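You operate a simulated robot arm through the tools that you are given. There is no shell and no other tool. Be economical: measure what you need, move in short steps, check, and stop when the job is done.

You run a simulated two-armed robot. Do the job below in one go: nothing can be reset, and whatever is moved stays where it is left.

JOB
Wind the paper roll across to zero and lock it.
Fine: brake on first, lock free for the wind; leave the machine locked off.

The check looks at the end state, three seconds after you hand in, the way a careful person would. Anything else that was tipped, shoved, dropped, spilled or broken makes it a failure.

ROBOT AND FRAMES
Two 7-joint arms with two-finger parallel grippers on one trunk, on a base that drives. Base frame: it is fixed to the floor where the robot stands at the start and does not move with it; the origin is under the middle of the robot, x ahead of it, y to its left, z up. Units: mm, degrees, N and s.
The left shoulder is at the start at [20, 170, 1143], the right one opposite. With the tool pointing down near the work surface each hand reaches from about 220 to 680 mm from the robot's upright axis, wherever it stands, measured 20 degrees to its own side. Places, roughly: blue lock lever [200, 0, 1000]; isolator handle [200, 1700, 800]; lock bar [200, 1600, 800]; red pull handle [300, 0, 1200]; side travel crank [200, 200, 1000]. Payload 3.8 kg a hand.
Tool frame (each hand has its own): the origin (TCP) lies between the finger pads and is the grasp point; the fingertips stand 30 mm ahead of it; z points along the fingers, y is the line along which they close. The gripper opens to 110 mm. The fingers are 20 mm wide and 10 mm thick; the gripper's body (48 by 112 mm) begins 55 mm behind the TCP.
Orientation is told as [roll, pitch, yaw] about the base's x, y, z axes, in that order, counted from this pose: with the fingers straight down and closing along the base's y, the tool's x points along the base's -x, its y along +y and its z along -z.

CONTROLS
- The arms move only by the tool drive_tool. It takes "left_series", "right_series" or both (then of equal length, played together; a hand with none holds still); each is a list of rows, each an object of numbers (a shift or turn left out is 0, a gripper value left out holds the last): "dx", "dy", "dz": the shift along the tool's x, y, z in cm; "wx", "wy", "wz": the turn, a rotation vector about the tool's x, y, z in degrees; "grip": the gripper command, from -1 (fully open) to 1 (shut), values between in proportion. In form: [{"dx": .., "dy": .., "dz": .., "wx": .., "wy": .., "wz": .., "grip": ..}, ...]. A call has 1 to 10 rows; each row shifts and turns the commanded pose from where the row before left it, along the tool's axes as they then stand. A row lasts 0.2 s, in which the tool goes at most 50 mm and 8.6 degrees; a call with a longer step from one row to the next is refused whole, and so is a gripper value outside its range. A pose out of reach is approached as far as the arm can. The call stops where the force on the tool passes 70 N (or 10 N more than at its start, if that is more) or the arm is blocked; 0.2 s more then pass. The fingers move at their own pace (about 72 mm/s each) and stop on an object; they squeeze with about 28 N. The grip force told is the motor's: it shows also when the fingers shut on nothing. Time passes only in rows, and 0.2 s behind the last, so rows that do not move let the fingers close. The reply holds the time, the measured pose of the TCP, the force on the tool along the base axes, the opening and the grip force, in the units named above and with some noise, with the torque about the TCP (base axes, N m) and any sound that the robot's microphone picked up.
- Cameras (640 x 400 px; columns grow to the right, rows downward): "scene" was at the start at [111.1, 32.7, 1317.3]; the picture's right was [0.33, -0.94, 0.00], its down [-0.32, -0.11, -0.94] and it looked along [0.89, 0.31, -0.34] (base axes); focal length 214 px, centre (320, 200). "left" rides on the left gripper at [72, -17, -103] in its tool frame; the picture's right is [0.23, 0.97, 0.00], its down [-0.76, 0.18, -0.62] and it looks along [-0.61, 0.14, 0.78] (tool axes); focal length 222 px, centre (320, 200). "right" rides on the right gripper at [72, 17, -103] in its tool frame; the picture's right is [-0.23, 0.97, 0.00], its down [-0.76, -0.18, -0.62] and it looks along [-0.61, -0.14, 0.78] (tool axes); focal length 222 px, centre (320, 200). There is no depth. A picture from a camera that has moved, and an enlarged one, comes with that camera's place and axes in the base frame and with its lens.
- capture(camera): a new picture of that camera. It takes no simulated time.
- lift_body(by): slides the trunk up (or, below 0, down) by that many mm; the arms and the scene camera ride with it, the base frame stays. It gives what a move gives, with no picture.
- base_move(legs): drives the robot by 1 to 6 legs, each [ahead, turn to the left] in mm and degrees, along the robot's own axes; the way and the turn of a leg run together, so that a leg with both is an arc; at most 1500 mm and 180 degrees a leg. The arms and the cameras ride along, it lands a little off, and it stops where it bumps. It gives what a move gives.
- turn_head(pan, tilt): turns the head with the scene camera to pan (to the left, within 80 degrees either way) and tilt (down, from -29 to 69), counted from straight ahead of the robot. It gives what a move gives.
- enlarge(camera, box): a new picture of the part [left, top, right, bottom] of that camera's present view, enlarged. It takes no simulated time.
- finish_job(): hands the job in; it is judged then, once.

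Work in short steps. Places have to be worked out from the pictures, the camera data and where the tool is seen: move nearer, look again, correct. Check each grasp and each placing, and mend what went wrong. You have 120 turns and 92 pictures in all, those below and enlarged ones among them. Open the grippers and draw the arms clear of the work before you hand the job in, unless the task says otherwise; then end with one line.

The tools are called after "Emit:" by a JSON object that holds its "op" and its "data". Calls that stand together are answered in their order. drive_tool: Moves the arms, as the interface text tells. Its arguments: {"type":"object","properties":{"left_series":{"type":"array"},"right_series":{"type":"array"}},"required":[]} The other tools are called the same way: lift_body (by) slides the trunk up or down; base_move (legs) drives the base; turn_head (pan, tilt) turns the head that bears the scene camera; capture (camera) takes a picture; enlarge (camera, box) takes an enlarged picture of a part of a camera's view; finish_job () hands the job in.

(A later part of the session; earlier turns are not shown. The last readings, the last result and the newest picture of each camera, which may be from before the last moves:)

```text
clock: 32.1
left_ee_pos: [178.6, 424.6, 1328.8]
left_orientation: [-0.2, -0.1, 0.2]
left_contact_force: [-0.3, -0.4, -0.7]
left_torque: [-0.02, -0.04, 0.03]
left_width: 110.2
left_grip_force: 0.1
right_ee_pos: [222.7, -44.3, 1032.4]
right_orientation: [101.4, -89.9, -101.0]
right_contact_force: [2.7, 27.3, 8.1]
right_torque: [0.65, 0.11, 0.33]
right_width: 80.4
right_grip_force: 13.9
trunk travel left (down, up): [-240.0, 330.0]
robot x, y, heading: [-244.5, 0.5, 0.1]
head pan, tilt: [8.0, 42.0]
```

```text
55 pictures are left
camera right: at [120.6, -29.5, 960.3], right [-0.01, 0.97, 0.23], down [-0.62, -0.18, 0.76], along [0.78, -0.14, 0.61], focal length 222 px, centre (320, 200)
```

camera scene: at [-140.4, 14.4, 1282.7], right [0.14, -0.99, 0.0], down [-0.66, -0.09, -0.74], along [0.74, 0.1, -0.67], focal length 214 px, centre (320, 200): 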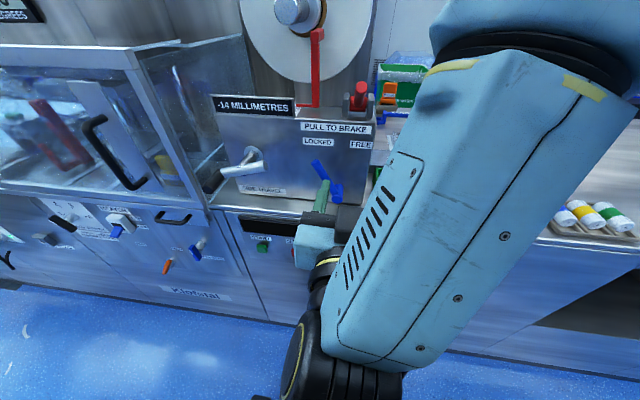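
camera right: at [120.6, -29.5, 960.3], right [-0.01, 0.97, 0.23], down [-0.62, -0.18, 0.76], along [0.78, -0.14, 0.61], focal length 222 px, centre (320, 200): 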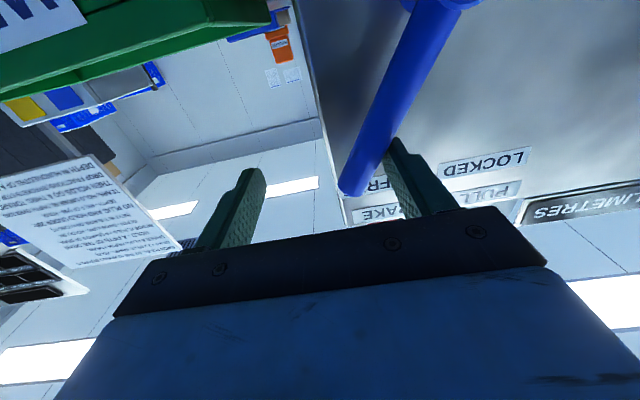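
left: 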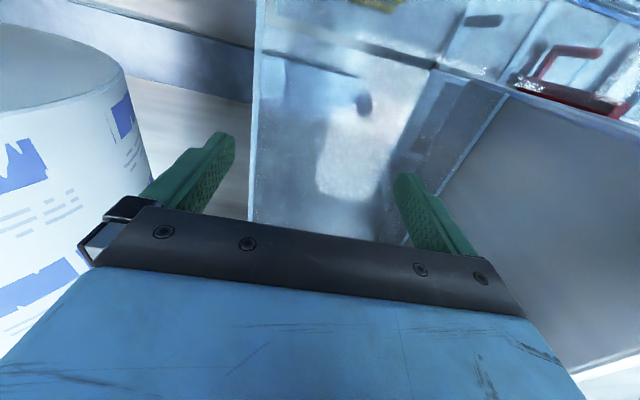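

Lever is against the FREE stop (27 N). I back the right hand off, and at the same time draw the left hand back and begin pitching it forward.

Emit:
{"op": "drive_tool", "data": {"right_series": [{"dy": 1.2}, {"dz": -4.5}, {"dz": -4.5}, {"dz": -4.5, "dy": -1}, {"dy": -4}, {"dy": -4}, {}, {}, {}, {}], "left_series": [{"dx": 3}, {"dx": 3}, {"dx": 3}, {"wy": -8.2}, {"wy": -8.2}, {"wy": -8.2}, {"wy": -8.2}, {"wy": -8.2}, {"wy": -8.2}, {"wy": -8.2}]}}

Emit:
{"op": "drive_tool", "data": {"left_series": [{"wy": -8.2}, {"wy": -8.2}, {"wy": -8.2}, {"wy": -8.0}, {}]}}

Emit:
{"op": "capture", "data": {"camera": "scene"}}

Emit:
{"op": "capture", "data": {"camera": "left"}}

```text
clock: 34.3
left_ee_pos: [89.1, 420.7, 1329.8]
left_orientation: [0.0, -57.5, 0.1]
left_contact_force: [0.1, 0.3, 0.1]
left_torque: [-0.01, -0.02, 0.02]
left_width: 110.0
left_grip_force: 0.1
right_ee_pos: [123.0, -89.9, 1018.5]
right_orientation: [17.1, -89.8, -17.3]
right_contact_force: [0.2, -0.4, -0.1]
right_torque: [0.0, 0.0, 0.03]
right_width: 66.1
right_grip_force: 0.1
right hand out of reach, approached as far as the arm can: row 5, 6
trunk travel left (down, up): [-240.0, 330.0]
robot x, y, heading: [-244.0, -4.4, 0.2]
head pan, tilt: [8.0, 42.0]
```

```text
clock: 35.5
left_ee_pos: [89.6, 420.3, 1330.8]
left_orientation: [169.6, -89.9, -169.6]
left_contact_force: [-0.8, 0.0, -0.7]
left_torque: [0.01, 0.03, 0.0]
left_width: 109.9
left_grip_force: 0.0
right_ee_pos: [122.1, -89.9, 1019.7]
right_orientation: [22.7, -89.8, -22.9]
right_contact_force: [0.5, -0.6, 0.0]
right_torque: [0.0, 0.01, 0.02]
right_width: 65.8
right_grip_force: 0.1
trunk travel left (down, up): [-240.0, 330.0]
robot x, y, heading: [-245.2, -5.1, 0.2]
head pan, tilt: [8.0, 42.0]
```

```text
54 pictures are left
camera scene: at [-140.1, 13.6, 1282.8], right [0.14, -0.99, 0.0], down [-0.66, -0.09, -0.74], along [0.74, 0.1, -0.67], focal length 214 px, centre (320, 200)
```

scene: 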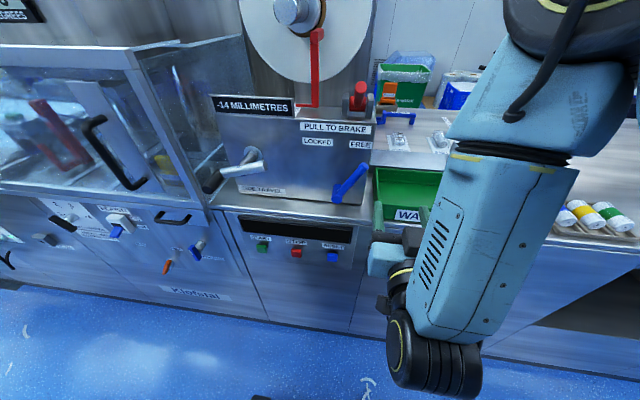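

```text
53 pictures are left
camera left: at [-12.5, 402.4, 1257.8], right [0.0, 0.97, -0.23], down [-0.62, 0.18, 0.76], along [0.78, 0.14, 0.61], focal length 222 px, centre (320, 200)
```

left: 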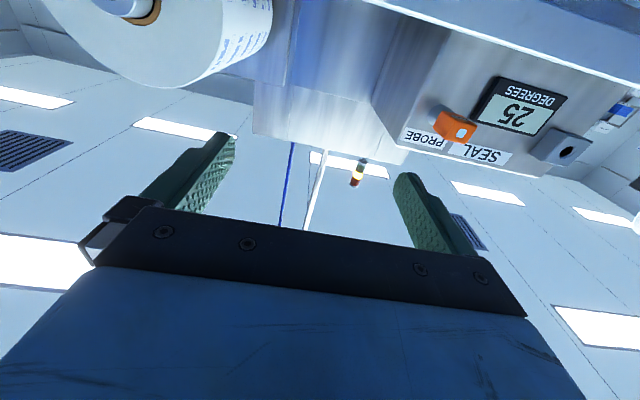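

Lever now reads FREE. I bring the left hand to y≈268 and down in front of the crank handle (end ≈[143,268,1027]).

Emit:
{"op": "drive_tool", "data": {"left_series": [{"dy": -4, "dx": 2.8, "grip": -0.3}, {"dy": -4, "dx": 2.9}, {"dy": -4, "dx": 2.9}, {"dy": -3.2, "dx": 3}, {"dx": 4.5}, {"dx": 4.5}, {"dx": 4.5}, {"dx": 4.4}, {}]}}

Emit:
{"op": "capture", "data": {"camera": "left"}}

Emit:
{"op": "enlarge", "data": {"camera": "scene", "box": [120, 70, 360, 220]}}

```text
clock: 36.9
left_ee_pos: [181.5, 323.1, 1245.8]
left_orientation: [166.9, -85.1, -166.5]
left_contact_force: [-6.0, -2.7, 15.9]
left_torque: [0.58, -0.22, 0.0]
left_width: 70.3
left_grip_force: 0.2
left hand out of reach, approached as far as the arm can: row 2, 3, 4, 5, 6
right_ee_pos: [123.2, -90.1, 1019.8]
right_orientation: [27.5, -89.9, -27.4]
right_contact_force: [0.3, 0.3, -0.5]
right_torque: [0.02, -0.02, -0.01]
right_width: 65.9
right_grip_force: 0.1
trunk travel left (down, up): [-240.0, 330.0]
robot x, y, heading: [-246.5, 2.0, 0.0]
head pan, tilt: [8.0, 42.0]
stopped in row 6 (left hand): the force on the tool passed its limit at 92 N (the readings are from after the stop); the commanded pose is now the measured one
```

```text
52 pictures are left
camera left: at [84.5, 306.6, 1164.9], right [0.01, 0.98, -0.21], down [-0.69, 0.16, 0.71], along [0.73, 0.13, 0.67], focal length 222 px, centre (320, 200)
```

left: 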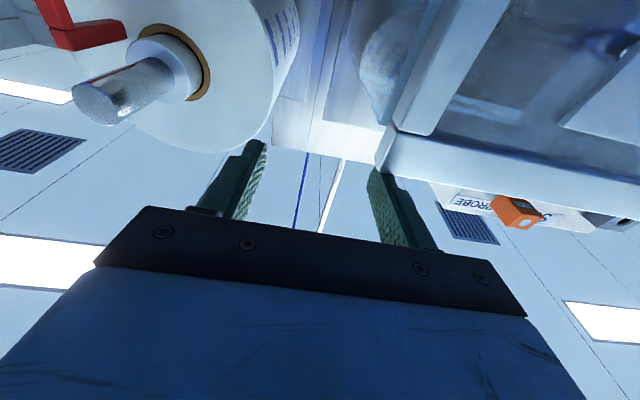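

```text
2.67 times, centred on (240, 145) of scene
camera zoom: at [-140.1, 14.1, 1282.7], right [0.14, -0.99, 0.0], down [-0.66, -0.09, -0.74], along [0.74, 0.1, -0.67], focal length 572 px, centre (533, 347)
```

zoom: 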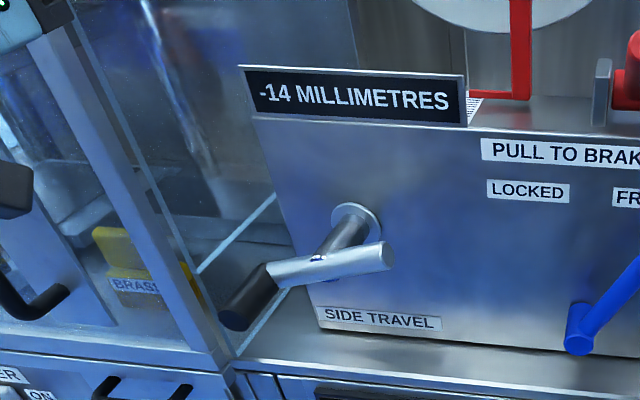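

The left hand was pushed forward by its inner reach limit and touched the cabinet frame. I lift it off 40 mm, then back the base 150 mm for better room.

Emit:
{"op": "drive_tool", "data": {"left_series": [{"dx": -2}, {"dx": -3}, {"dy": -2}]}}

Emit:
{"op": "base_move", "data": {"legs": [[-150, 0]]}}

Emit:
{"op": "capture", "data": {"camera": "scene"}}

```text
clock: 37.7
left_ee_pos: [179.2, 300.7, 1290.8]
left_orientation: [166.1, -85.9, -165.8]
left_contact_force: [0.2, 0.3, 0.0]
left_torque: [-0.01, -0.01, 0.05]
left_width: 71.9
left_grip_force: 0.0
right_ee_pos: [123.4, -90.6, 1019.3]
right_orientation: [24.9, -89.8, -24.9]
right_contact_force: [-0.2, 0.0, -0.6]
right_torque: [-0.02, 0.0, 0.0]
right_width: 66.0
right_grip_force: 0.1
trunk travel left (down, up): [-240.0, 330.0]
robot x, y, heading: [-247.1, 0.4, 0.0]
head pan, tilt: [8.0, 42.0]
```

```text
clock: 39.0
left_ee_pos: [29.5, 301.3, 1291.5]
left_orientation: [167.0, -85.9, -166.7]
left_contact_force: [-0.2, 0.2, 0.2]
left_torque: [-0.01, 0.01, -0.04]
left_width: 71.4
left_grip_force: 0.0
right_ee_pos: [-25.2, -90.1, 1020.1]
right_orientation: [28.2, -89.8, -28.3]
right_contact_force: [-1.1, -0.1, -0.1]
right_torque: [0.01, 0.02, -0.04]
right_width: 65.9
right_grip_force: 0.1
trunk travel left (down, up): [-240.0, 330.0]
robot x, y, heading: [-395.0, -4.4, 0.0]
head pan, tilt: [8.0, 42.0]
```

```text
50 pictures are left
camera scene: at [-288.9, 13.5, 1282.8], right [0.14, -0.99, 0.0], down [-0.66, -0.09, -0.74], along [0.74, 0.1, -0.67], focal length 214 px, centre (320, 200)
```

scene: 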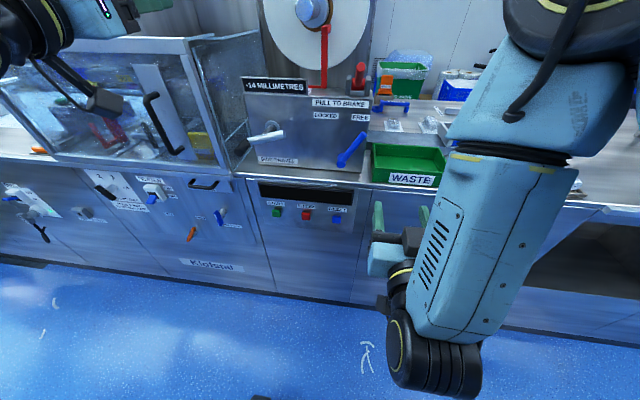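

Nothing looks displaced. Now the left hand goes to [90,268,1035] with room to spare.

Emit:
{"op": "drive_tool", "data": {"left_series": [{"dz": 3, "wy": -4}, {"dz": 3, "dy": -1.6}, {"dy": -1.7, "dx": 3}, {"dx": 4.4}, {"dx": 4.4}, {"dx": 4.4}, {"dx": 4.4}, {"dx": 4.4}, {}]}}

Emit:
{"op": "capture", "data": {"camera": "left"}}

Emit:
{"op": "enlarge", "data": {"camera": "scene", "box": [180, 60, 380, 185]}}

```text
clock: 41.0
left_ee_pos: [125.9, 271.8, 1049.9]
left_orientation: [173.4, -81.9, -173.0]
left_contact_force: [-0.5, 0.5, 0.2]
left_torque: [-0.01, -0.01, 0.0]
left_width: 71.3
left_grip_force: 0.1
right_ee_pos: [-25.6, -91.0, 1019.1]
right_orientation: [22.9, -89.6, -23.2]
right_contact_force: [-0.6, -1.2, -0.2]
right_torque: [0.01, -0.02, -0.03]
right_width: 65.9
right_grip_force: 0.1
trunk travel left (down, up): [-240.0, 330.0]
robot x, y, heading: [-389.8, -2.1, 0.1]
head pan, tilt: [8.0, 42.0]
```

```text
49 pictures are left
camera left: at [34.9, 255.7, 963.9], right [0.03, 0.98, -0.21], down [-0.72, 0.16, 0.67], along [0.69, 0.13, 0.71], focal length 222 px, centre (320, 200)
```

left: 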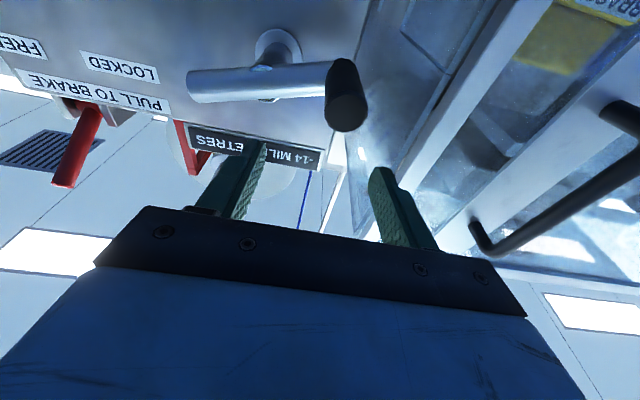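

```text
3.20 times, centred on (280, 122) of scene
camera zoom: at [-287.9, 13.6, 1282.7], right [0.14, -0.99, 0.0], down [-0.66, -0.09, -0.74], along [0.74, 0.1, -0.67], focal length 686 px, centre (448, 448)
```

zoom: 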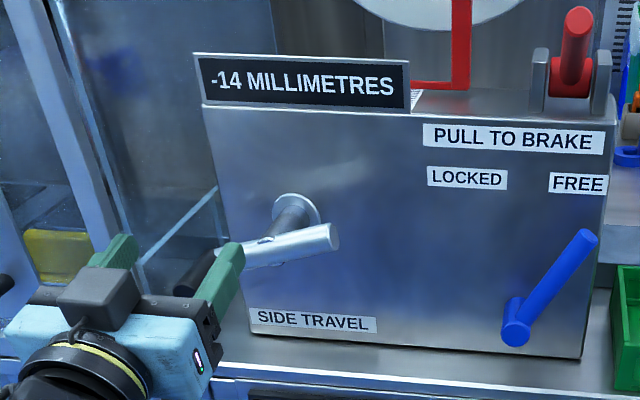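

Handle refined: centre ≈ y 275, z 1012, x 145–192; shaft axis ≈[y 222, z 1031], radius ≈56. I level the hand, back off, lower to the handle, and look again.

Emit:
{"op": "drive_tool", "data": {"left_series": [{"dz": -4}, {"wy": -8}, {"dx": 3.4, "dy": 0.3}, {}]}}

Emit:
{"op": "capture", "data": {"camera": "left"}}

```text
clock: 42.0
left_ee_pos: [95.5, 275.6, 1010.1]
left_orientation: [176.8, -73.9, -176.4]
left_contact_force: [0.1, 0.2, -0.2]
left_torque: [0.01, 0.0, -0.02]
left_width: 71.4
left_grip_force: 0.1
right_ee_pos: [-24.1, -91.2, 1019.0]
right_orientation: [23.2, -89.7, -23.3]
right_contact_force: [0.3, -0.4, -0.3]
right_torque: [-0.01, 0.0, 0.01]
right_width: 66.1
right_grip_force: 0.1
trunk travel left (down, up): [-240.0, 330.0]
robot x, y, heading: [-394.7, -4.5, 0.1]
head pan, tilt: [8.0, 42.0]
```

```text
47 pictures are left
camera left: at [17.5, 260.3, 912.5], right [0.06, 0.98, -0.2], down [-0.81, 0.16, 0.56], along [0.58, 0.13, 0.8], focal length 222 px, centre (320, 200)
```

left: 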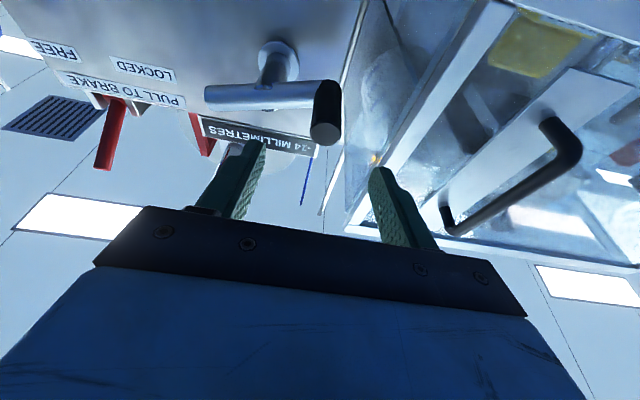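

The hand had gone past level (points 16° up). Correcting by +16° and re-checking.

Emit:
{"op": "drive_tool", "data": {"left_series": [{"wy": 8}, {"wy": 8}, {}]}}

Emit:
{"op": "capture", "data": {"camera": "left"}}

```text
clock: 42.8
left_ee_pos: [95.3, 275.9, 1011.5]
left_orientation: [85.2, -89.0, -84.8]
left_contact_force: [0.3, 0.1, -0.7]
left_torque: [0.02, -0.01, -0.05]
left_width: 71.5
left_grip_force: 0.0
right_ee_pos: [-25.3, -89.8, 1019.4]
right_orientation: [23.7, -89.9, -23.7]
right_contact_force: [-1.1, 0.3, 0.2]
right_torque: [0.01, -0.01, 0.02]
right_width: 66.0
right_grip_force: 0.0
trunk travel left (down, up): [-240.0, 330.0]
robot x, y, heading: [-393.8, -1.1, 0.2]
head pan, tilt: [8.0, 42.0]
```

```text
46 pictures are left
camera left: at [-7.0, 259.6, 938.3], right [-0.01, 0.98, -0.21], down [-0.62, 0.16, 0.77], along [0.78, 0.14, 0.61], focal length 222 px, centre (320, 200)
```

left: 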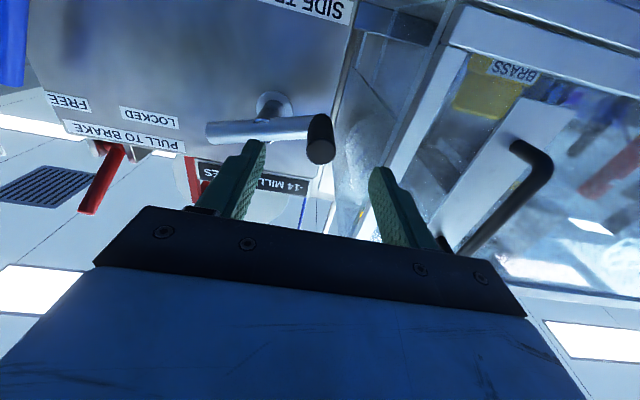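

Handle end ≈[147,277,1014], aligned with the TCP line. Move forward 58 mm to straddle and close.

Emit:
{"op": "drive_tool", "data": {"left_series": [{"dz": 3, "dx": -0.2, "dy": 0.1}, {"dz": 2.8}, {}, {"grip": 1}, {"grip": 1}, {"grip": 1}, {}]}}

Emit:
{"op": "capture", "data": {"camera": "left"}}

Emit:
{"op": "enlarge", "data": {"camera": "scene", "box": [180, 60, 380, 185]}}

```text
clock: 44.4
left_ee_pos: [153.8, 278.6, 1013.3]
left_orientation: [88.6, -89.1, -88.2]
left_contact_force: [3.8, 5.0, 1.5]
left_torque: [-0.22, 0.4, -0.87]
left_width: 23.8
left_grip_force: 44.6
right_ee_pos: [-25.0, -89.5, 1018.5]
right_orientation: [15.4, -89.7, -15.5]
right_contact_force: [0.3, 0.0, 0.2]
right_torque: [0.0, 0.02, -0.01]
right_width: 66.1
right_grip_force: 0.1
trunk travel left (down, up): [-240.0, 330.0]
robot x, y, heading: [-394.5, -0.6, -0.2]
head pan, tilt: [8.0, 42.0]
```

```text
45 pictures are left
camera left: at [51.8, 261.4, 940.8], right [-0.01, 0.98, -0.21], down [-0.62, 0.16, 0.76], along [0.78, 0.14, 0.61], focal length 222 px, centre (320, 200)
```

left: 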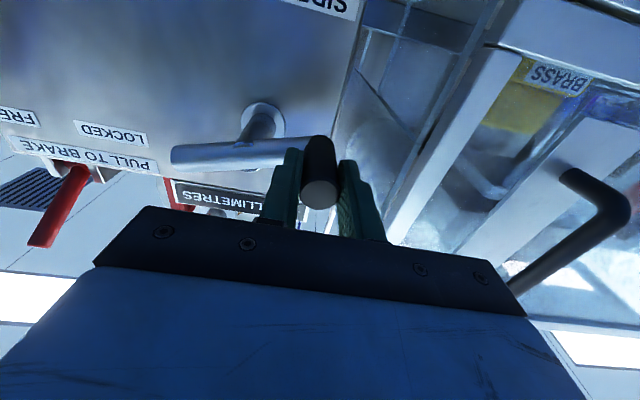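

```text
3.20 times, centred on (280, 122) of scene
camera zoom: at [-287.5, 14.2, 1282.7], right [0.14, -0.99, 0.0], down [-0.66, -0.09, -0.74], along [0.74, 0.1, -0.67], focal length 686 px, centre (448, 448)
```

zoom: 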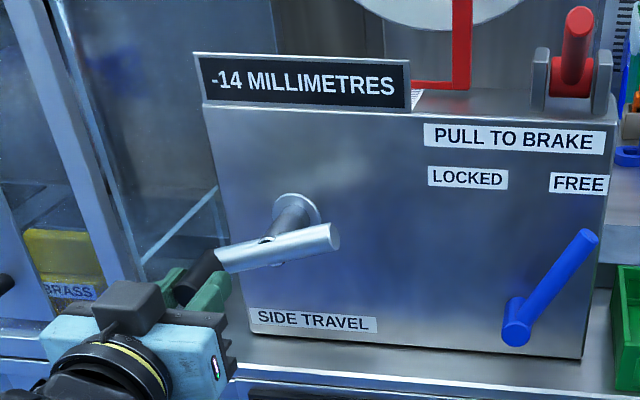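

Handle gripped (24 mm). I turn it clockwise ~20° (up on the left side) and watch the readout.

Emit:
{"op": "drive_tool", "data": {"left_series": [{"dx": -0.5, "dy": 0.13}, {"dx": -0.5, "dy": 0.1}, {"dx": -0.5, "dy": 0.05}, {"dx": -0.5}, {}]}}

Emit:
{"op": "enlarge", "data": {"camera": "scene", "box": [180, 60, 380, 185]}}

```text
clock: 45.6
left_ee_pos: [154.4, 279.3, 1031.7]
left_orientation: [81.9, -89.1, -81.5]
left_contact_force: [4.3, 0.7, -7.5]
left_torque: [0.28, 1.24, -1.0]
left_width: 23.8
left_grip_force: 45.7
right_ee_pos: [-23.8, -90.0, 1018.5]
right_orientation: [15.3, -89.6, -15.3]
right_contact_force: [0.1, 0.5, 0.9]
right_torque: [0.0, 0.02, 0.03]
right_width: 65.8
right_grip_force: 0.0
trunk travel left (down, up): [-240.0, 330.0]
robot x, y, heading: [-394.1, 0.8, 0.1]
head pan, tilt: [8.0, 42.0]
```

```text
3.20 times, centred on (280, 122) of scene
camera zoom: at [-286.7, 13.9, 1282.6], right [0.14, -0.99, 0.0], down [-0.66, -0.09, -0.74], along [0.74, 0.1, -0.67], focal length 686 px, centre (448, 448)
```

zoom: 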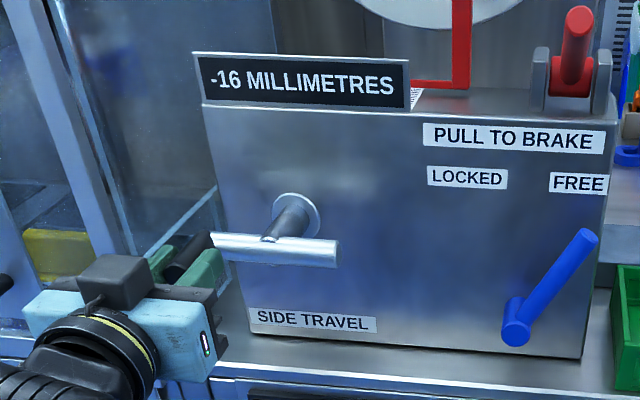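

-16: wrong direction, about 0.11 mm per degree. So I wind anticlockwise (handle down, ~140–160° total); first 50°.

Emit:
{"op": "drive_tool", "data": {"left_series": [{"dy": -0.09, "dx": 1.0}, {"dy": -0.26, "dx": 0.97}, {"dy": -0.42, "dx": 0.9}, {"dy": -0.58, "dx": 0.83}, {"dy": -0.7, "dx": 0.7}, {}]}}

Emit:
{"op": "enlarge", "data": {"camera": "scene", "box": [180, 60, 380, 185]}}

```text
clock: 47.0
left_ee_pos: [152.6, 264.9, 987.2]
left_orientation: [67.1, -89.1, -66.6]
left_contact_force: [3.9, 22.8, -8.0]
left_torque: [-0.62, -0.58, -0.88]
left_width: 23.9
left_grip_force: 44.5
right_ee_pos: [-24.0, -87.7, 1017.8]
right_orientation: [-11.8, -89.6, 11.8]
right_contact_force: [-1.2, 0.6, -0.2]
right_torque: [0.0, -0.01, -0.04]
right_width: 65.9
right_grip_force: 0.2
trunk travel left (down, up): [-240.0, 330.0]
robot x, y, heading: [-396.1, -0.1, 0.1]
head pan, tilt: [8.0, 42.0]
```

```text
3.20 times, centred on (280, 122) of scene
camera zoom: at [-286.8, 16.9, 1282.5], right [0.14, -0.99, 0.0], down [-0.66, -0.1, -0.74], along [0.74, 0.1, -0.67], focal length 686 px, centre (448, 448)
```

zoom: 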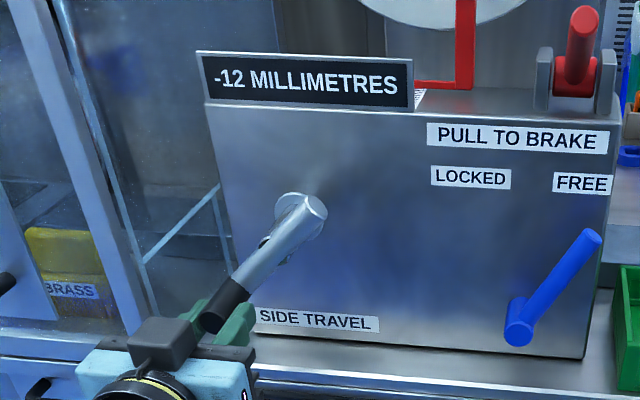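

-12 now, ~0.09 mm/deg. There is a 22 N outward radial pull, so my radius is slightly small; I correct outward and continue 60°.

Emit:
{"op": "drive_tool", "data": {"left_series": [{"dy": 0.28, "dx": 0.28}, {"dy": -0.88, "dx": 0.74}, {"dy": -0.9, "dx": 0.53}, {"dy": -0.99, "dx": 0.36}, {"dy": -1.03, "dx": 0.18}, {"dy": -1.04}, {"dy": -1.03, "dx": -0.18}, {}]}}

Emit:
{"op": "enlarge", "data": {"camera": "scene", "box": [180, 60, 380, 185]}}

```text
clock: 48.8
left_ee_pos: [153.9, 203.3, 969.3]
left_orientation: [89.4, -89.1, -89.1]
left_contact_force: [-1.7, 3.7, -3.5]
left_torque: [-0.28, -0.71, -0.98]
left_width: 23.3
left_grip_force: 45.3
right_ee_pos: [-26.6, -89.7, 1019.2]
right_orientation: [16.1, -89.8, -16.3]
right_contact_force: [0.2, 0.0, 0.8]
right_torque: [0.02, -0.02, 0.02]
right_width: 66.0
right_grip_force: 0.1
trunk travel left (down, up): [-240.0, 330.0]
robot x, y, heading: [-390.5, 6.2, -0.0]
head pan, tilt: [8.0, 42.0]
```

```text
3.20 times, centred on (280, 122) of scene
camera zoom: at [-287.9, 14.1, 1282.7], right [0.14, -0.99, 0.0], down [-0.66, -0.09, -0.74], along [0.74, 0.1, -0.67], focal length 686 px, centre (448, 448)
```

zoom: 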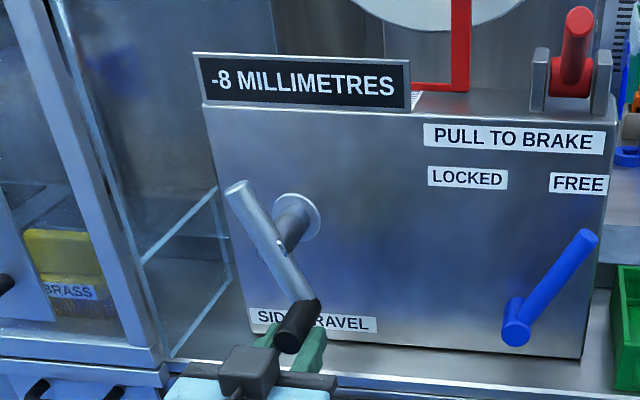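

-8, forces small. Another 60°.

Emit:
{"op": "drive_tool", "data": {"left_series": [{"dy": -0.99, "dx": -0.39}, {"dy": -0.9, "dx": -0.57}, {"dy": -0.79, "dx": -0.71}, {"dy": -0.66, "dx": -0.84}, {"dy": -0.5, "dx": -0.94}, {"dy": -0.32, "dx": -1.01}, {}]}}

Emit:
{"op": "enlarge", "data": {"camera": "scene", "box": [180, 60, 380, 185]}}

```text
clock: 50.4
left_ee_pos: [154.9, 161.6, 1013.1]
left_orientation: [91.0, -89.1, -90.8]
left_contact_force: [0.0, 0.2, -0.7]
left_torque: [0.0, -0.02, -0.03]
left_width: 0.2
left_grip_force: 37.8
right_ee_pos: [-24.2, -89.7, 1021.1]
right_orientation: [22.6, -89.7, -22.6]
right_contact_force: [0.0, 0.3, -0.2]
right_torque: [0.01, 0.01, -0.04]
right_width: 65.9
right_grip_force: 0.1
trunk travel left (down, up): [-240.0, 330.0]
robot x, y, heading: [-394.2, -1.8, 0.3]
head pan, tilt: [8.0, 42.0]
```

```text
3.20 times, centred on (280, 122) of scene
camera zoom: at [-287.8, 13.6, 1282.7], right [0.14, -0.99, 0.0], down [-0.66, -0.09, -0.74], along [0.74, 0.1, -0.67], focal length 686 px, centre (448, 448)
```

zoom: 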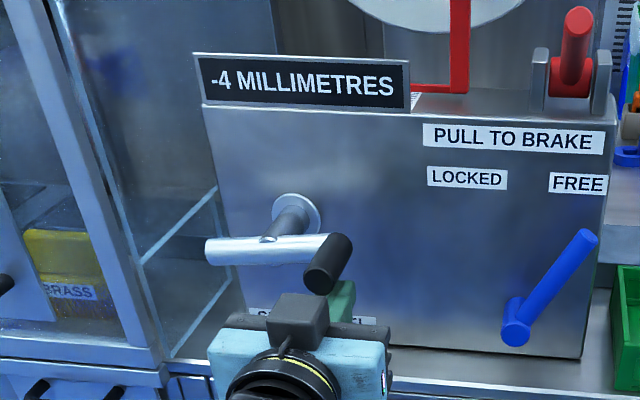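

The grip slid off below the handle; the readout is -4 and the handle is now at the right, ≈[y 161, z 1034]. I back out, open, raise 20 mm and look.

Emit:
{"op": "drive_tool", "data": {"left_series": [{"dx": 0.5}, {"dz": -3}, {"dz": -3, "grip": -0.3}, {"dx": -2.5}, {}]}}

Emit:
{"op": "capture", "data": {"camera": "left"}}

```text
clock: 51.6
left_ee_pos: [93.4, 160.0, 1032.1]
left_orientation: [88.7, -89.1, -88.5]
left_contact_force: [0.3, -0.2, -0.5]
left_torque: [-0.01, -0.03, -0.01]
left_width: 71.6
left_grip_force: 0.0
right_ee_pos: [-25.3, -90.4, 1018.8]
right_orientation: [23.3, -89.8, -23.3]
right_contact_force: [0.3, 0.7, -0.2]
right_torque: [-0.01, 0.02, 0.01]
right_width: 66.2
right_grip_force: 0.1
trunk travel left (down, up): [-240.0, 330.0]
robot x, y, heading: [-395.7, -5.6, 0.0]
head pan, tilt: [8.0, 42.0]
```

```text
39 pictures are left
camera left: at [-8.5, 143.6, 959.8], right [-0.01, 0.98, -0.21], down [-0.62, 0.16, 0.76], along [0.78, 0.14, 0.61], focal length 222 px, centre (320, 200)
```

left: 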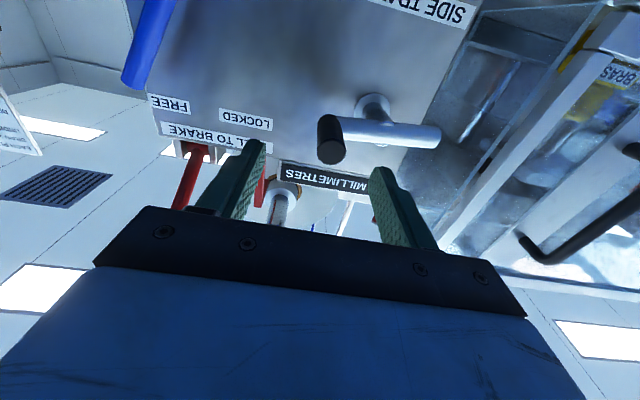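

Handle end ≈[147,170,1035]. Refit: axis ≈(224,1027), radius ≈56; about 60° remain. Regrasp.

Emit:
{"op": "drive_tool", "data": {"left_series": [{"dy": 1.0, "dx": -0.3}, {"dz": 3}, {"dz": 3}, {}, {"grip": 1}, {"grip": 1}, {"grip": 1}, {}]}}

Emit:
{"op": "capture", "data": {"camera": "left"}}

```text
clock: 53.4
left_ee_pos: [153.3, 170.1, 1035.4]
left_orientation: [89.8, -89.0, -89.5]
left_contact_force: [2.9, -2.6, 0.9]
left_torque: [0.04, 0.01, -1.07]
left_width: 23.8
left_grip_force: 44.9
right_ee_pos: [-24.1, -90.7, 1018.9]
right_orientation: [26.1, -89.7, -26.2]
right_contact_force: [-0.2, -0.4, 0.1]
right_torque: [-0.01, 0.05, 0.0]
right_width: 66.2
right_grip_force: 0.0
trunk travel left (down, up): [-240.0, 330.0]
robot x, y, heading: [-391.3, -0.9, -0.0]
head pan, tilt: [8.0, 42.0]
```

```text
38 pictures are left
camera left: at [50.3, 154.2, 962.3], right [0.0, 0.98, -0.21], down [-0.62, 0.16, 0.76], along [0.78, 0.14, 0.61], focal length 222 px, centre (320, 200)
```

left: 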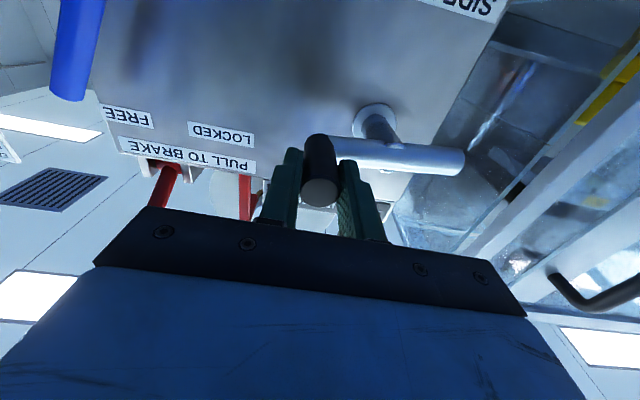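

Good grip with low side force. Wind 40° more (up and to the left).

Emit:
{"op": "drive_tool", "data": {"left_series": [{"dy": 0.19, "dx": -0.92}, {"dy": 0.37, "dx": -0.9}, {"dy": 0.52, "dx": -0.83}, {"dy": 0.65, "dx": -0.73}, {}]}}

Emit:
{"op": "enlarge", "data": {"camera": "scene", "box": [180, 60, 380, 185]}}

```text
clock: 54.6
left_ee_pos: [153.2, 184.2, 1071.8]
left_orientation: [95.5, -89.0, -95.3]
left_contact_force: [-2.4, -18.3, 1.3]
left_torque: [-0.65, 0.08, -0.53]
left_width: 23.6
left_grip_force: 45.0
right_ee_pos: [-24.8, -92.6, 1019.8]
right_orientation: [46.7, -89.7, -46.8]
right_contact_force: [-0.7, 0.5, 0.3]
right_torque: [0.0, 0.0, -0.02]
right_width: 65.9
right_grip_force: 0.1
trunk travel left (down, up): [-240.0, 330.0]
robot x, y, heading: [-393.5, -0.7, -0.2]
head pan, tilt: [8.0, 42.0]
```

```text
3.20 times, centred on (280, 122) of scene
camera zoom: at [-288.4, 11.0, 1282.8], right [0.14, -0.99, 0.0], down [-0.66, -0.09, -0.74], along [0.74, 0.11, -0.67], focal length 686 px, centre (448, 448)
```

zoom: 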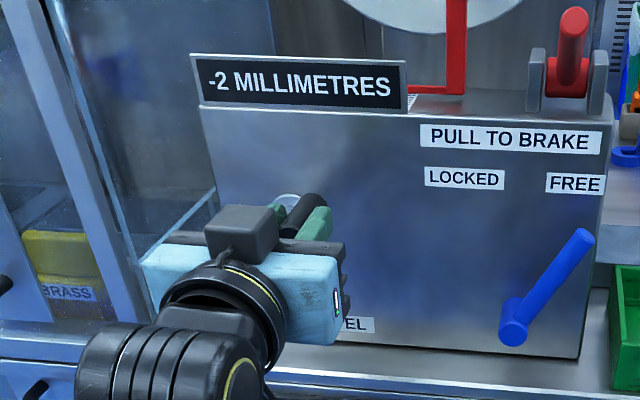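

-2 now. Two more small steps (~15°).

Emit:
{"op": "drive_tool", "data": {"left_series": [{"dy": 0.55, "dx": -0.45}, {"dy": 0.6, "dx": -0.38}, {}]}}

Emit:
{"op": "enlarge", "data": {"camera": "scene", "box": [180, 60, 380, 185]}}

```text
clock: 55.4
left_ee_pos: [152.8, 198.6, 1081.6]
left_orientation: [111.6, -88.7, -111.3]
left_contact_force: [3.6, -8.8, 15.4]
left_torque: [0.01, -0.08, -1.19]
left_width: 23.3
left_grip_force: 45.2
right_ee_pos: [-25.8, -91.3, 1019.9]
right_orientation: [43.9, -89.8, -44.1]
right_contact_force: [0.5, 0.8, -0.2]
right_torque: [0.01, 0.0, 0.01]
right_width: 66.1
right_grip_force: 0.0
trunk travel left (down, up): [-240.0, 330.0]
robot x, y, heading: [-392.9, 0.1, 0.2]
head pan, tilt: [8.0, 42.0]
```

```text
3.20 times, centred on (280, 122) of scene
camera zoom: at [-288.7, 12.0, 1283.0], right [0.14, -0.99, 0.0], down [-0.66, -0.09, -0.74], along [0.74, 0.1, -0.67], focal length 686 px, centre (448, 448)
```

zoom: 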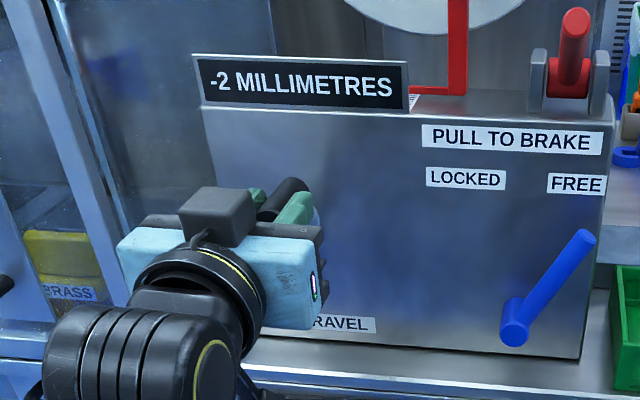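

Still -2; the display seems to step by 2 mm, so true value is nearing -1. Another ~8°.

Emit:
{"op": "drive_tool", "data": {"left_series": [{"dy": 0.72, "dx": -0.2}, {}]}}

Emit:
{"op": "enlarge", "data": {"camera": "scene", "box": [200, 60, 400, 185]}}

```text
clock: 56.0
left_ee_pos: [152.4, 202.0, 1083.6]
left_orientation: [103.8, -88.8, -103.8]
left_contact_force: [3.7, -20.4, 15.9]
left_torque: [-0.65, -0.39, -0.34]
left_width: 23.4
left_grip_force: 45.2
right_ee_pos: [-26.5, -93.2, 1019.9]
right_orientation: [54.7, -89.7, -54.9]
right_contact_force: [0.1, 0.0, -0.4]
right_torque: [-0.01, -0.01, -0.03]
right_width: 65.9
right_grip_force: 0.1
trunk travel left (down, up): [-240.0, 330.0]
robot x, y, heading: [-395.3, -0.2, 0.1]
head pan, tilt: [8.0, 42.0]
```

```text
3.20 times, centred on (300, 122) of scene
camera zoom: at [-288.9, 10.1, 1282.9], right [0.14, -0.99, 0.0], down [-0.66, -0.09, -0.74], along [0.74, 0.11, -0.67], focal length 686 px, centre (384, 448)
```

zoom: 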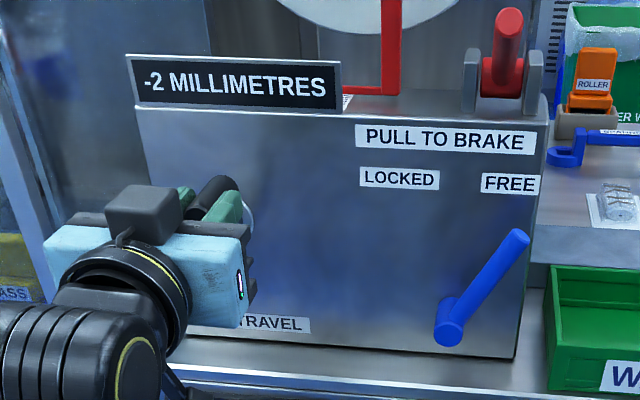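

Only ~4 mm moved; the handle presses the hand up (radius slightly bigger). Step again with a bit more lift.

Emit:
{"op": "drive_tool", "data": {"left_series": [{"dy": 0.4, "dx": -0.35}, {"dy": 0.5, "dx": -0.1}, {}]}}

Emit:
{"op": "enlarge", "data": {"camera": "scene", "box": [200, 60, 400, 185]}}

```text
clock: 56.8
left_ee_pos: [152.2, 217.0, 1085.0]
left_orientation: [79.5, -88.9, -78.9]
left_contact_force: [-13.5, -4.0, -2.3]
left_torque: [-0.18, -0.38, -1.06]
left_width: 23.5
left_grip_force: 45.3
right_ee_pos: [-27.4, -90.6, 1020.3]
right_orientation: [40.0, -89.8, -40.1]
right_contact_force: [-0.5, 0.3, -0.2]
right_torque: [0.0, 0.02, 0.02]
right_width: 66.0
right_grip_force: 0.0
trunk travel left (down, up): [-240.0, 330.0]
robot x, y, heading: [-389.7, -5.5, 0.0]
head pan, tilt: [8.0, 42.0]
```

```text
3.20 times, centred on (300, 122) of scene
camera zoom: at [-289.8, 13.2, 1282.8], right [0.14, -0.99, 0.0], down [-0.66, -0.09, -0.74], along [0.74, 0.1, -0.67], focal length 686 px, centre (384, 448)
```

zoom: 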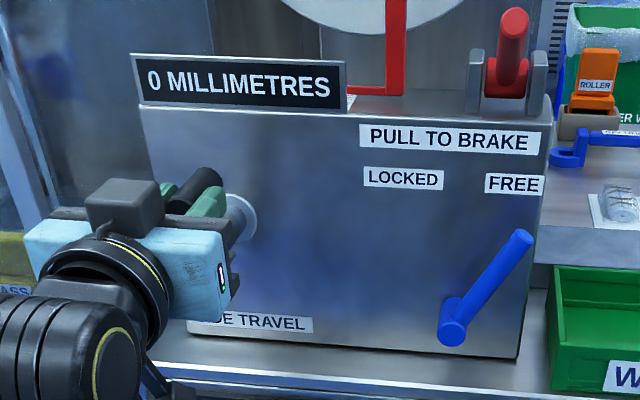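

Readout 0, but it has 2 mm steps, so I check the pointer against the scale. Release the crank, back out, raise the trunk and look down.

Emit:
{"op": "drive_tool", "data": {"left_series": [{"grip": -0.3}, {"grip": -0.3}, {"dz": -3}, {"dz": -3.5}, {}]}}

Emit:
{"op": "lift_body", "data": {"by": 300}}

Emit:
{"op": "enlarge", "data": {"camera": "scene", "box": [200, 140, 360, 240]}}

```text
clock: 58.0
left_ee_pos: [89.4, 216.1, 1087.4]
left_orientation: [88.1, -89.1, -87.9]
left_contact_force: [0.0, 0.2, 0.7]
left_torque: [-0.02, 0.02, 0.0]
left_width: 71.3
left_grip_force: 0.0
right_ee_pos: [-23.4, -91.1, 1018.9]
right_orientation: [22.2, -89.7, -22.3]
right_contact_force: [-0.3, 0.7, 0.4]
right_torque: [-0.01, -0.01, 0.04]
right_width: 66.1
right_grip_force: 0.0
trunk travel left (down, up): [-240.0, 330.0]
robot x, y, heading: [-394.6, -3.4, 0.1]
head pan, tilt: [8.0, 42.0]
```

```text
clock: 61.0
left_ee_pos: [89.1, 215.0, 1386.1]
left_orientation: [88.9, -89.1, -88.4]
left_contact_force: [-0.2, 0.6, 0.8]
left_torque: [-0.02, 0.04, -0.03]
left_width: 71.2
left_grip_force: 0.0
right_ee_pos: [-25.8, -90.8, 1318.3]
right_orientation: [22.2, -89.7, -22.2]
right_contact_force: [-0.3, 0.3, -0.4]
right_torque: [0.0, -0.03, 0.01]
right_width: 65.8
right_grip_force: 0.2
trunk travel left (down, up): [-540.0, 30.0]
robot x, y, heading: [-395.2, 3.7, -0.1]
head pan, tilt: [8.0, 42.0]
```

```text
4.00 times, centred on (280, 190) of scene
camera zoom: at [-287.9, 13.6, 1582.6], right [0.14, -0.99, 0.0], down [-0.66, -0.09, -0.74], along [0.74, 0.1, -0.67], focal length 858 px, centre (480, 240)
```

zoom: 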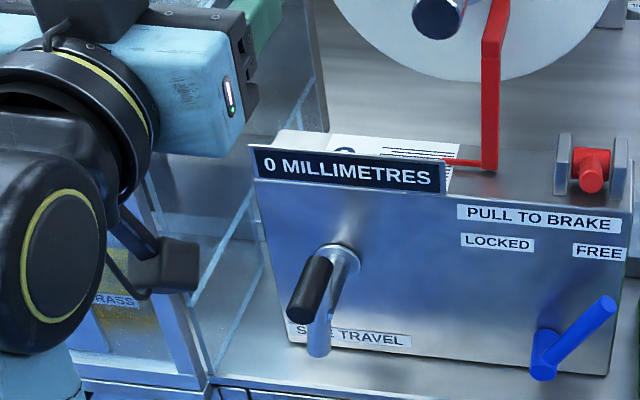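

The display hides the zero mark from here. The left hand camera, if pitched back down, would look straight at the scale; I do that.

Emit:
{"op": "drive_tool", "data": {"left_series": [{"wy": 8.5}, {"wy": 8.5}, {"wy": 8.5}, {"wy": 8.5}, {"wy": 8.5}, {"wy": 8.5}, {"wy": 8.5}, {"wy": 8.5}, {"wy": 8.5}, {"wy": 8.5}]}}

Emit:
{"op": "capture", "data": {"camera": "left"}}

```text
clock: 63.2
left_ee_pos: [184.8, 236.7, 1323.2]
left_orientation: [1.0, -4.9, 0.1]
left_contact_force: [-0.3, -0.9, 0.2]
left_torque: [-0.01, 0.02, 0.0]
left_width: 71.6
left_grip_force: 0.0
left hand out of reach, approached as far as the arm can: row 5, 6, 7, 8, 9, 10
right_ee_pos: [-25.5, -92.0, 1318.9]
right_orientation: [27.3, -89.7, -27.5]
right_contact_force: [0.2, 0.4, -0.3]
right_torque: [0.0, -0.01, 0.02]
right_width: 66.1
right_grip_force: 0.1
trunk travel left (down, up): [-540.0, 30.0]
robot x, y, heading: [-395.4, 1.6, -0.2]
head pan, tilt: [8.0, 42.0]
```

```text
32 pictures are left
camera left: at [105.3, 217.1, 1419.5], right [-0.23, 0.97, 0.0], down [0.71, 0.17, 0.69], along [0.67, 0.16, -0.73], focal length 222 px, centre (320, 200)
```

left: 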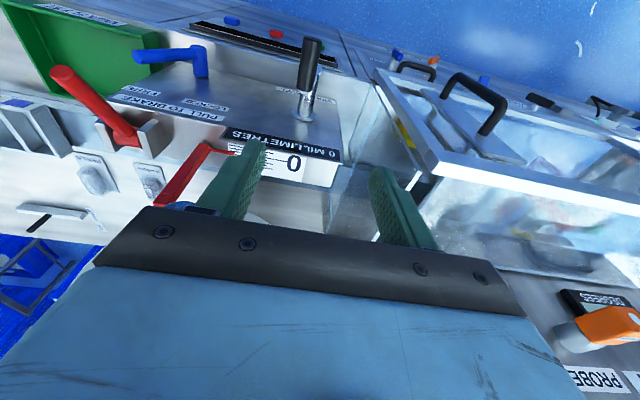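

The finger hides the scale. I shift the hand 90 mm to the right so the scale shows between the fingers, opened wide.

Emit:
{"op": "drive_tool", "data": {"left_series": [{"dy": -3, "grip": -1}, {"dy": -3}, {"dy": -3}, {}]}}

Emit:
{"op": "enlarge", "data": {"camera": "left", "box": [220, 100, 380, 200]}}

```text
clock: 64.2
left_ee_pos: [206.3, 151.6, 1317.1]
left_orientation: [0.9, -5.0, 0.2]
left_contact_force: [0.2, -0.8, -0.4]
left_torque: [0.02, 0.02, 0.02]
left_width: 109.9
left_grip_force: 0.0
left hand out of reach, approached as far as the arm can: row 1, 2, 3
right_ee_pos: [-23.9, -89.4, 1318.6]
right_orientation: [20.4, -89.8, -20.4]
right_contact_force: [0.6, 0.1, 0.5]
right_torque: [0.01, -0.02, -0.03]
right_width: 65.9
right_grip_force: 0.1
trunk travel left (down, up): [-540.0, 30.0]
robot x, y, heading: [-394.7, -3.5, -0.0]
head pan, tilt: [8.0, 42.0]
```

```text
4.00 times, centred on (300, 150) of left
camera zoom: at [125.7, 132.4, 1414.2], right [-0.23, 0.97, 0.0], down [0.7, 0.17, 0.69], along [0.67, 0.16, -0.72], focal length 888 px, centre (400, 400)
```

zoom: 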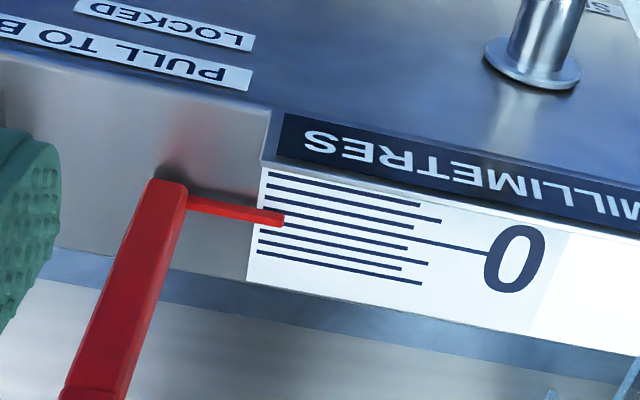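

The pointer tip appears to lie right at the zero line; one stronger enlargement to judge.

Emit:
{"op": "enlarge", "data": {"camera": "left", "box": [280, 138, 344, 178]}}

```text
10.00 times, centred on (312, 158) of left
camera zoom: at [125.7, 132.4, 1414.2], right [-0.23, 0.97, 0.0], down [0.7, 0.17, 0.69], along [0.67, 0.16, -0.72], focal length 2221 px, centre (400, 620)
```

zoom: 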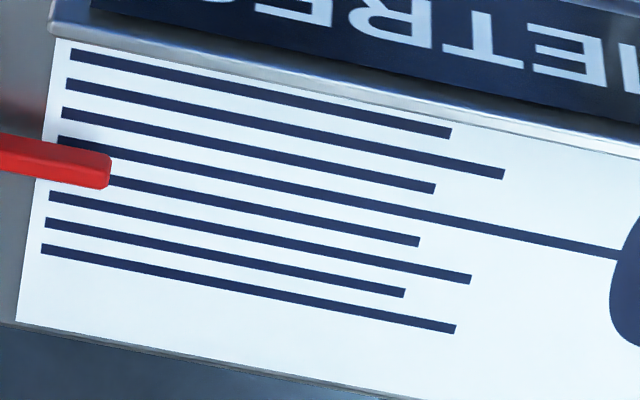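

The pointer seems slightly past the zero line, but it stands above the paper, so parallax matters. I raise the left hand and move it forward for a near-vertical look, to the left of the shaft.

Emit:
{"op": "drive_tool", "data": {"left_series": [{"dz": -4.5, "wy": 5}, {"dz": -4.5}, {"dz": -3, "dy": 2}, {"dy": 4.5}, {"dx": -3}, {"dx": -3.5}, {"dx": -3.5}, {}]}}

Emit:
{"op": "capture", "data": {"camera": "left"}}

```text
clock: 66.0
left_ee_pos: [221.6, 222.4, 1427.8]
left_orientation: [1.0, 0.0, 0.4]
left_contact_force: [-0.4, -0.2, -0.3]
left_torque: [0.0, 0.04, 0.01]
left_width: 110.1
left_grip_force: 0.1
left hand out of reach, approached as far as the arm can: row 1, 5, 6, 7
right_ee_pos: [-25.8, -90.0, 1320.7]
right_orientation: [28.0, -89.7, -28.2]
right_contact_force: [0.3, 0.0, -0.7]
right_torque: [-0.02, -0.01, 0.02]
right_width: 66.0
right_grip_force: 0.0
trunk travel left (down, up): [-540.0, 30.0]
robot x, y, heading: [-394.8, -1.2, 0.1]
head pan, tilt: [8.0, 42.0]
```

```text
29 pictures are left
camera left: at [152.1, 203.9, 1530.4], right [-0.23, 0.97, 0.02], down [0.76, 0.17, 0.63], along [0.61, 0.16, -0.78], focal length 222 px, centre (320, 200)
```

left: 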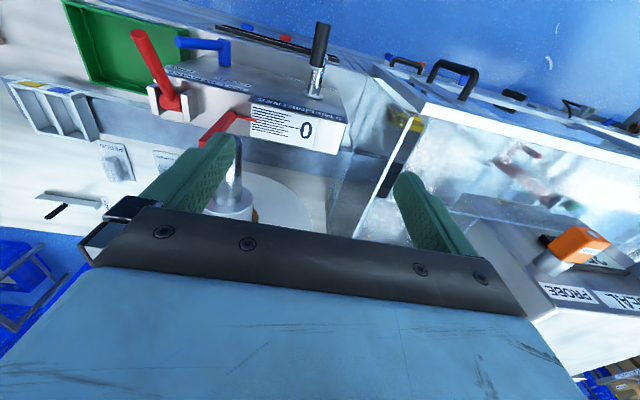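

Less forward than asked, but the view angle changed from about 0.64 to 0.39 in slope; enlarge the pointer.

Emit:
{"op": "enlarge", "data": {"camera": "left", "box": [228, 95, 292, 135]}}

```text
10.00 times, centred on (260, 115) of left
camera zoom: at [152.1, 203.9, 1530.4], right [-0.23, 0.97, 0.02], down [0.76, 0.17, 0.63], along [0.61, 0.16, -0.78], focal length 2221 px, centre (920, 1050)
```

zoom: 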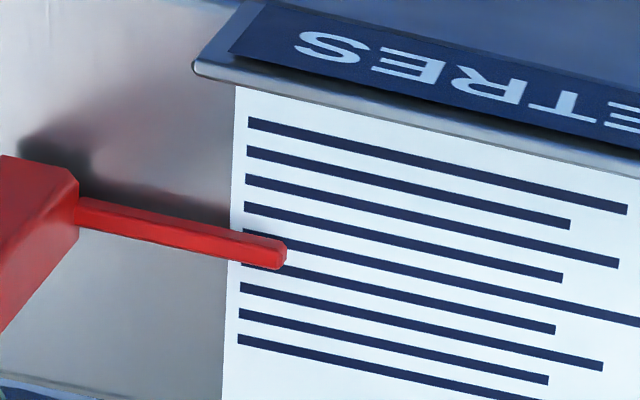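

Extrapolating the two views to vertical puts the pointer on zero (within ~0.5 mm), agreeing with the readout. Now move the left hand back and aside, lower the trunk, and relock with the right hand.

Emit:
{"op": "drive_tool", "data": {"left_series": [{"dx": 4.5}, {"dx": 4.5}, {"dx": 4, "dy": 2}, {"dy": 4.5}, {"dy": 4.5}, {"dy": 4.5}]}}

Emit:
{"op": "lift_body", "data": {"by": -300}}

Emit:
{"op": "capture", "data": {"camera": "scene"}}

```text
clock: 67.4
left_ee_pos: [173.0, 389.0, 1441.4]
left_orientation: [0.9, 0.1, 0.3]
left_contact_force: [-0.3, -0.3, -0.3]
left_torque: [-0.04, -0.02, -0.02]
left_width: 109.9
left_grip_force: 0.1
left hand out of reach, approached as far as the arm can: row 1, 2, 3
right_ee_pos: [-24.8, -89.5, 1320.0]
right_orientation: [13.6, -89.8, -13.8]
right_contact_force: [-0.1, 0.7, -0.5]
right_torque: [-0.02, -0.01, 0.0]
right_width: 66.1
right_grip_force: 0.1
trunk travel left (down, up): [-540.0, 30.0]
robot x, y, heading: [-393.3, 3.8, -0.2]
head pan, tilt: [8.0, 42.0]
```

```text
clock: 69.9
left_ee_pos: [175.9, 388.2, 1182.4]
left_orientation: [1.4, -2.0, 0.4]
left_contact_force: [1.6, -2.0, 10.0]
left_torque: [-0.22, -0.04, -0.04]
left_width: 109.8
left_grip_force: 0.0
right_ee_pos: [-25.9, -90.3, 1048.0]
right_orientation: [33.8, -89.8, -34.0]
right_contact_force: [1.4, 0.0, 0.8]
right_torque: [0.06, -0.02, -0.02]
right_width: 65.9
right_grip_force: 0.2
trunk travel left (down, up): [-269.0, 301.0]
robot x, y, heading: [-394.6, -2.1, -0.0]
head pan, tilt: [8.0, 42.0]
stopped: the force on the tool passed its limit at 86 N (the readings are from after the stop); the commanded pose is now the measured one
```

```text
27 pictures are left
camera scene: at [-288.3, 13.3, 1311.6], right [0.14, -0.99, 0.0], down [-0.66, -0.09, -0.74], along [0.74, 0.1, -0.67], focal length 214 px, centre (320, 200)
```

scene: 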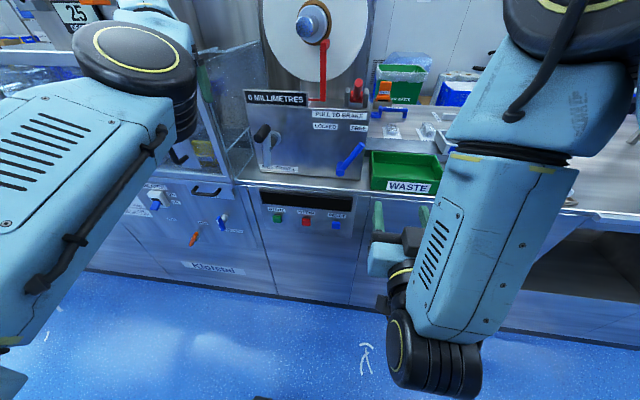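

The left hand had stayed at x 173 and its fingers came down on the cabinet frame; I lift it off and pull back.

Emit:
{"op": "drive_tool", "data": {"left_series": [{"dz": -3}, {"dz": -4.5}, {"dz": -4.5}, {"dz": -3, "dx": 3}, {"dx": 4.5}, {"dx": 4}]}}

Emit:
{"op": "capture", "data": {"camera": "left"}}

```text
clock: 71.3
left_ee_pos: [35.3, 387.7, 1317.1]
left_orientation: [1.4, -1.9, 0.4]
left_contact_force: [-0.6, 0.1, 0.5]
left_torque: [-0.01, 0.01, -0.03]
left_width: 109.8
left_grip_force: 0.1
left hand out of reach, approached as far as the arm can: row 3
right_ee_pos: [-25.7, -90.6, 1048.5]
right_orientation: [28.7, -89.8, -28.8]
right_contact_force: [0.3, 0.5, -0.3]
right_torque: [0.02, 0.01, -0.02]
right_width: 66.0
right_grip_force: 0.0
trunk travel left (down, up): [-269.0, 301.0]
robot x, y, heading: [-394.3, 3.9, 0.1]
head pan, tilt: [8.0, 42.0]
```

```text
26 pictures are left
camera left: at [-37.6, 366.5, 1418.9], right [-0.23, 0.97, 0.02], down [0.74, 0.17, 0.65], along [0.63, 0.16, -0.76], focal length 222 px, centre (320, 200)
```

left: 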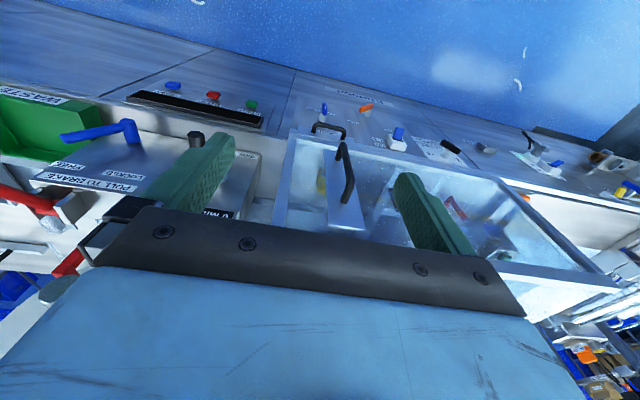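

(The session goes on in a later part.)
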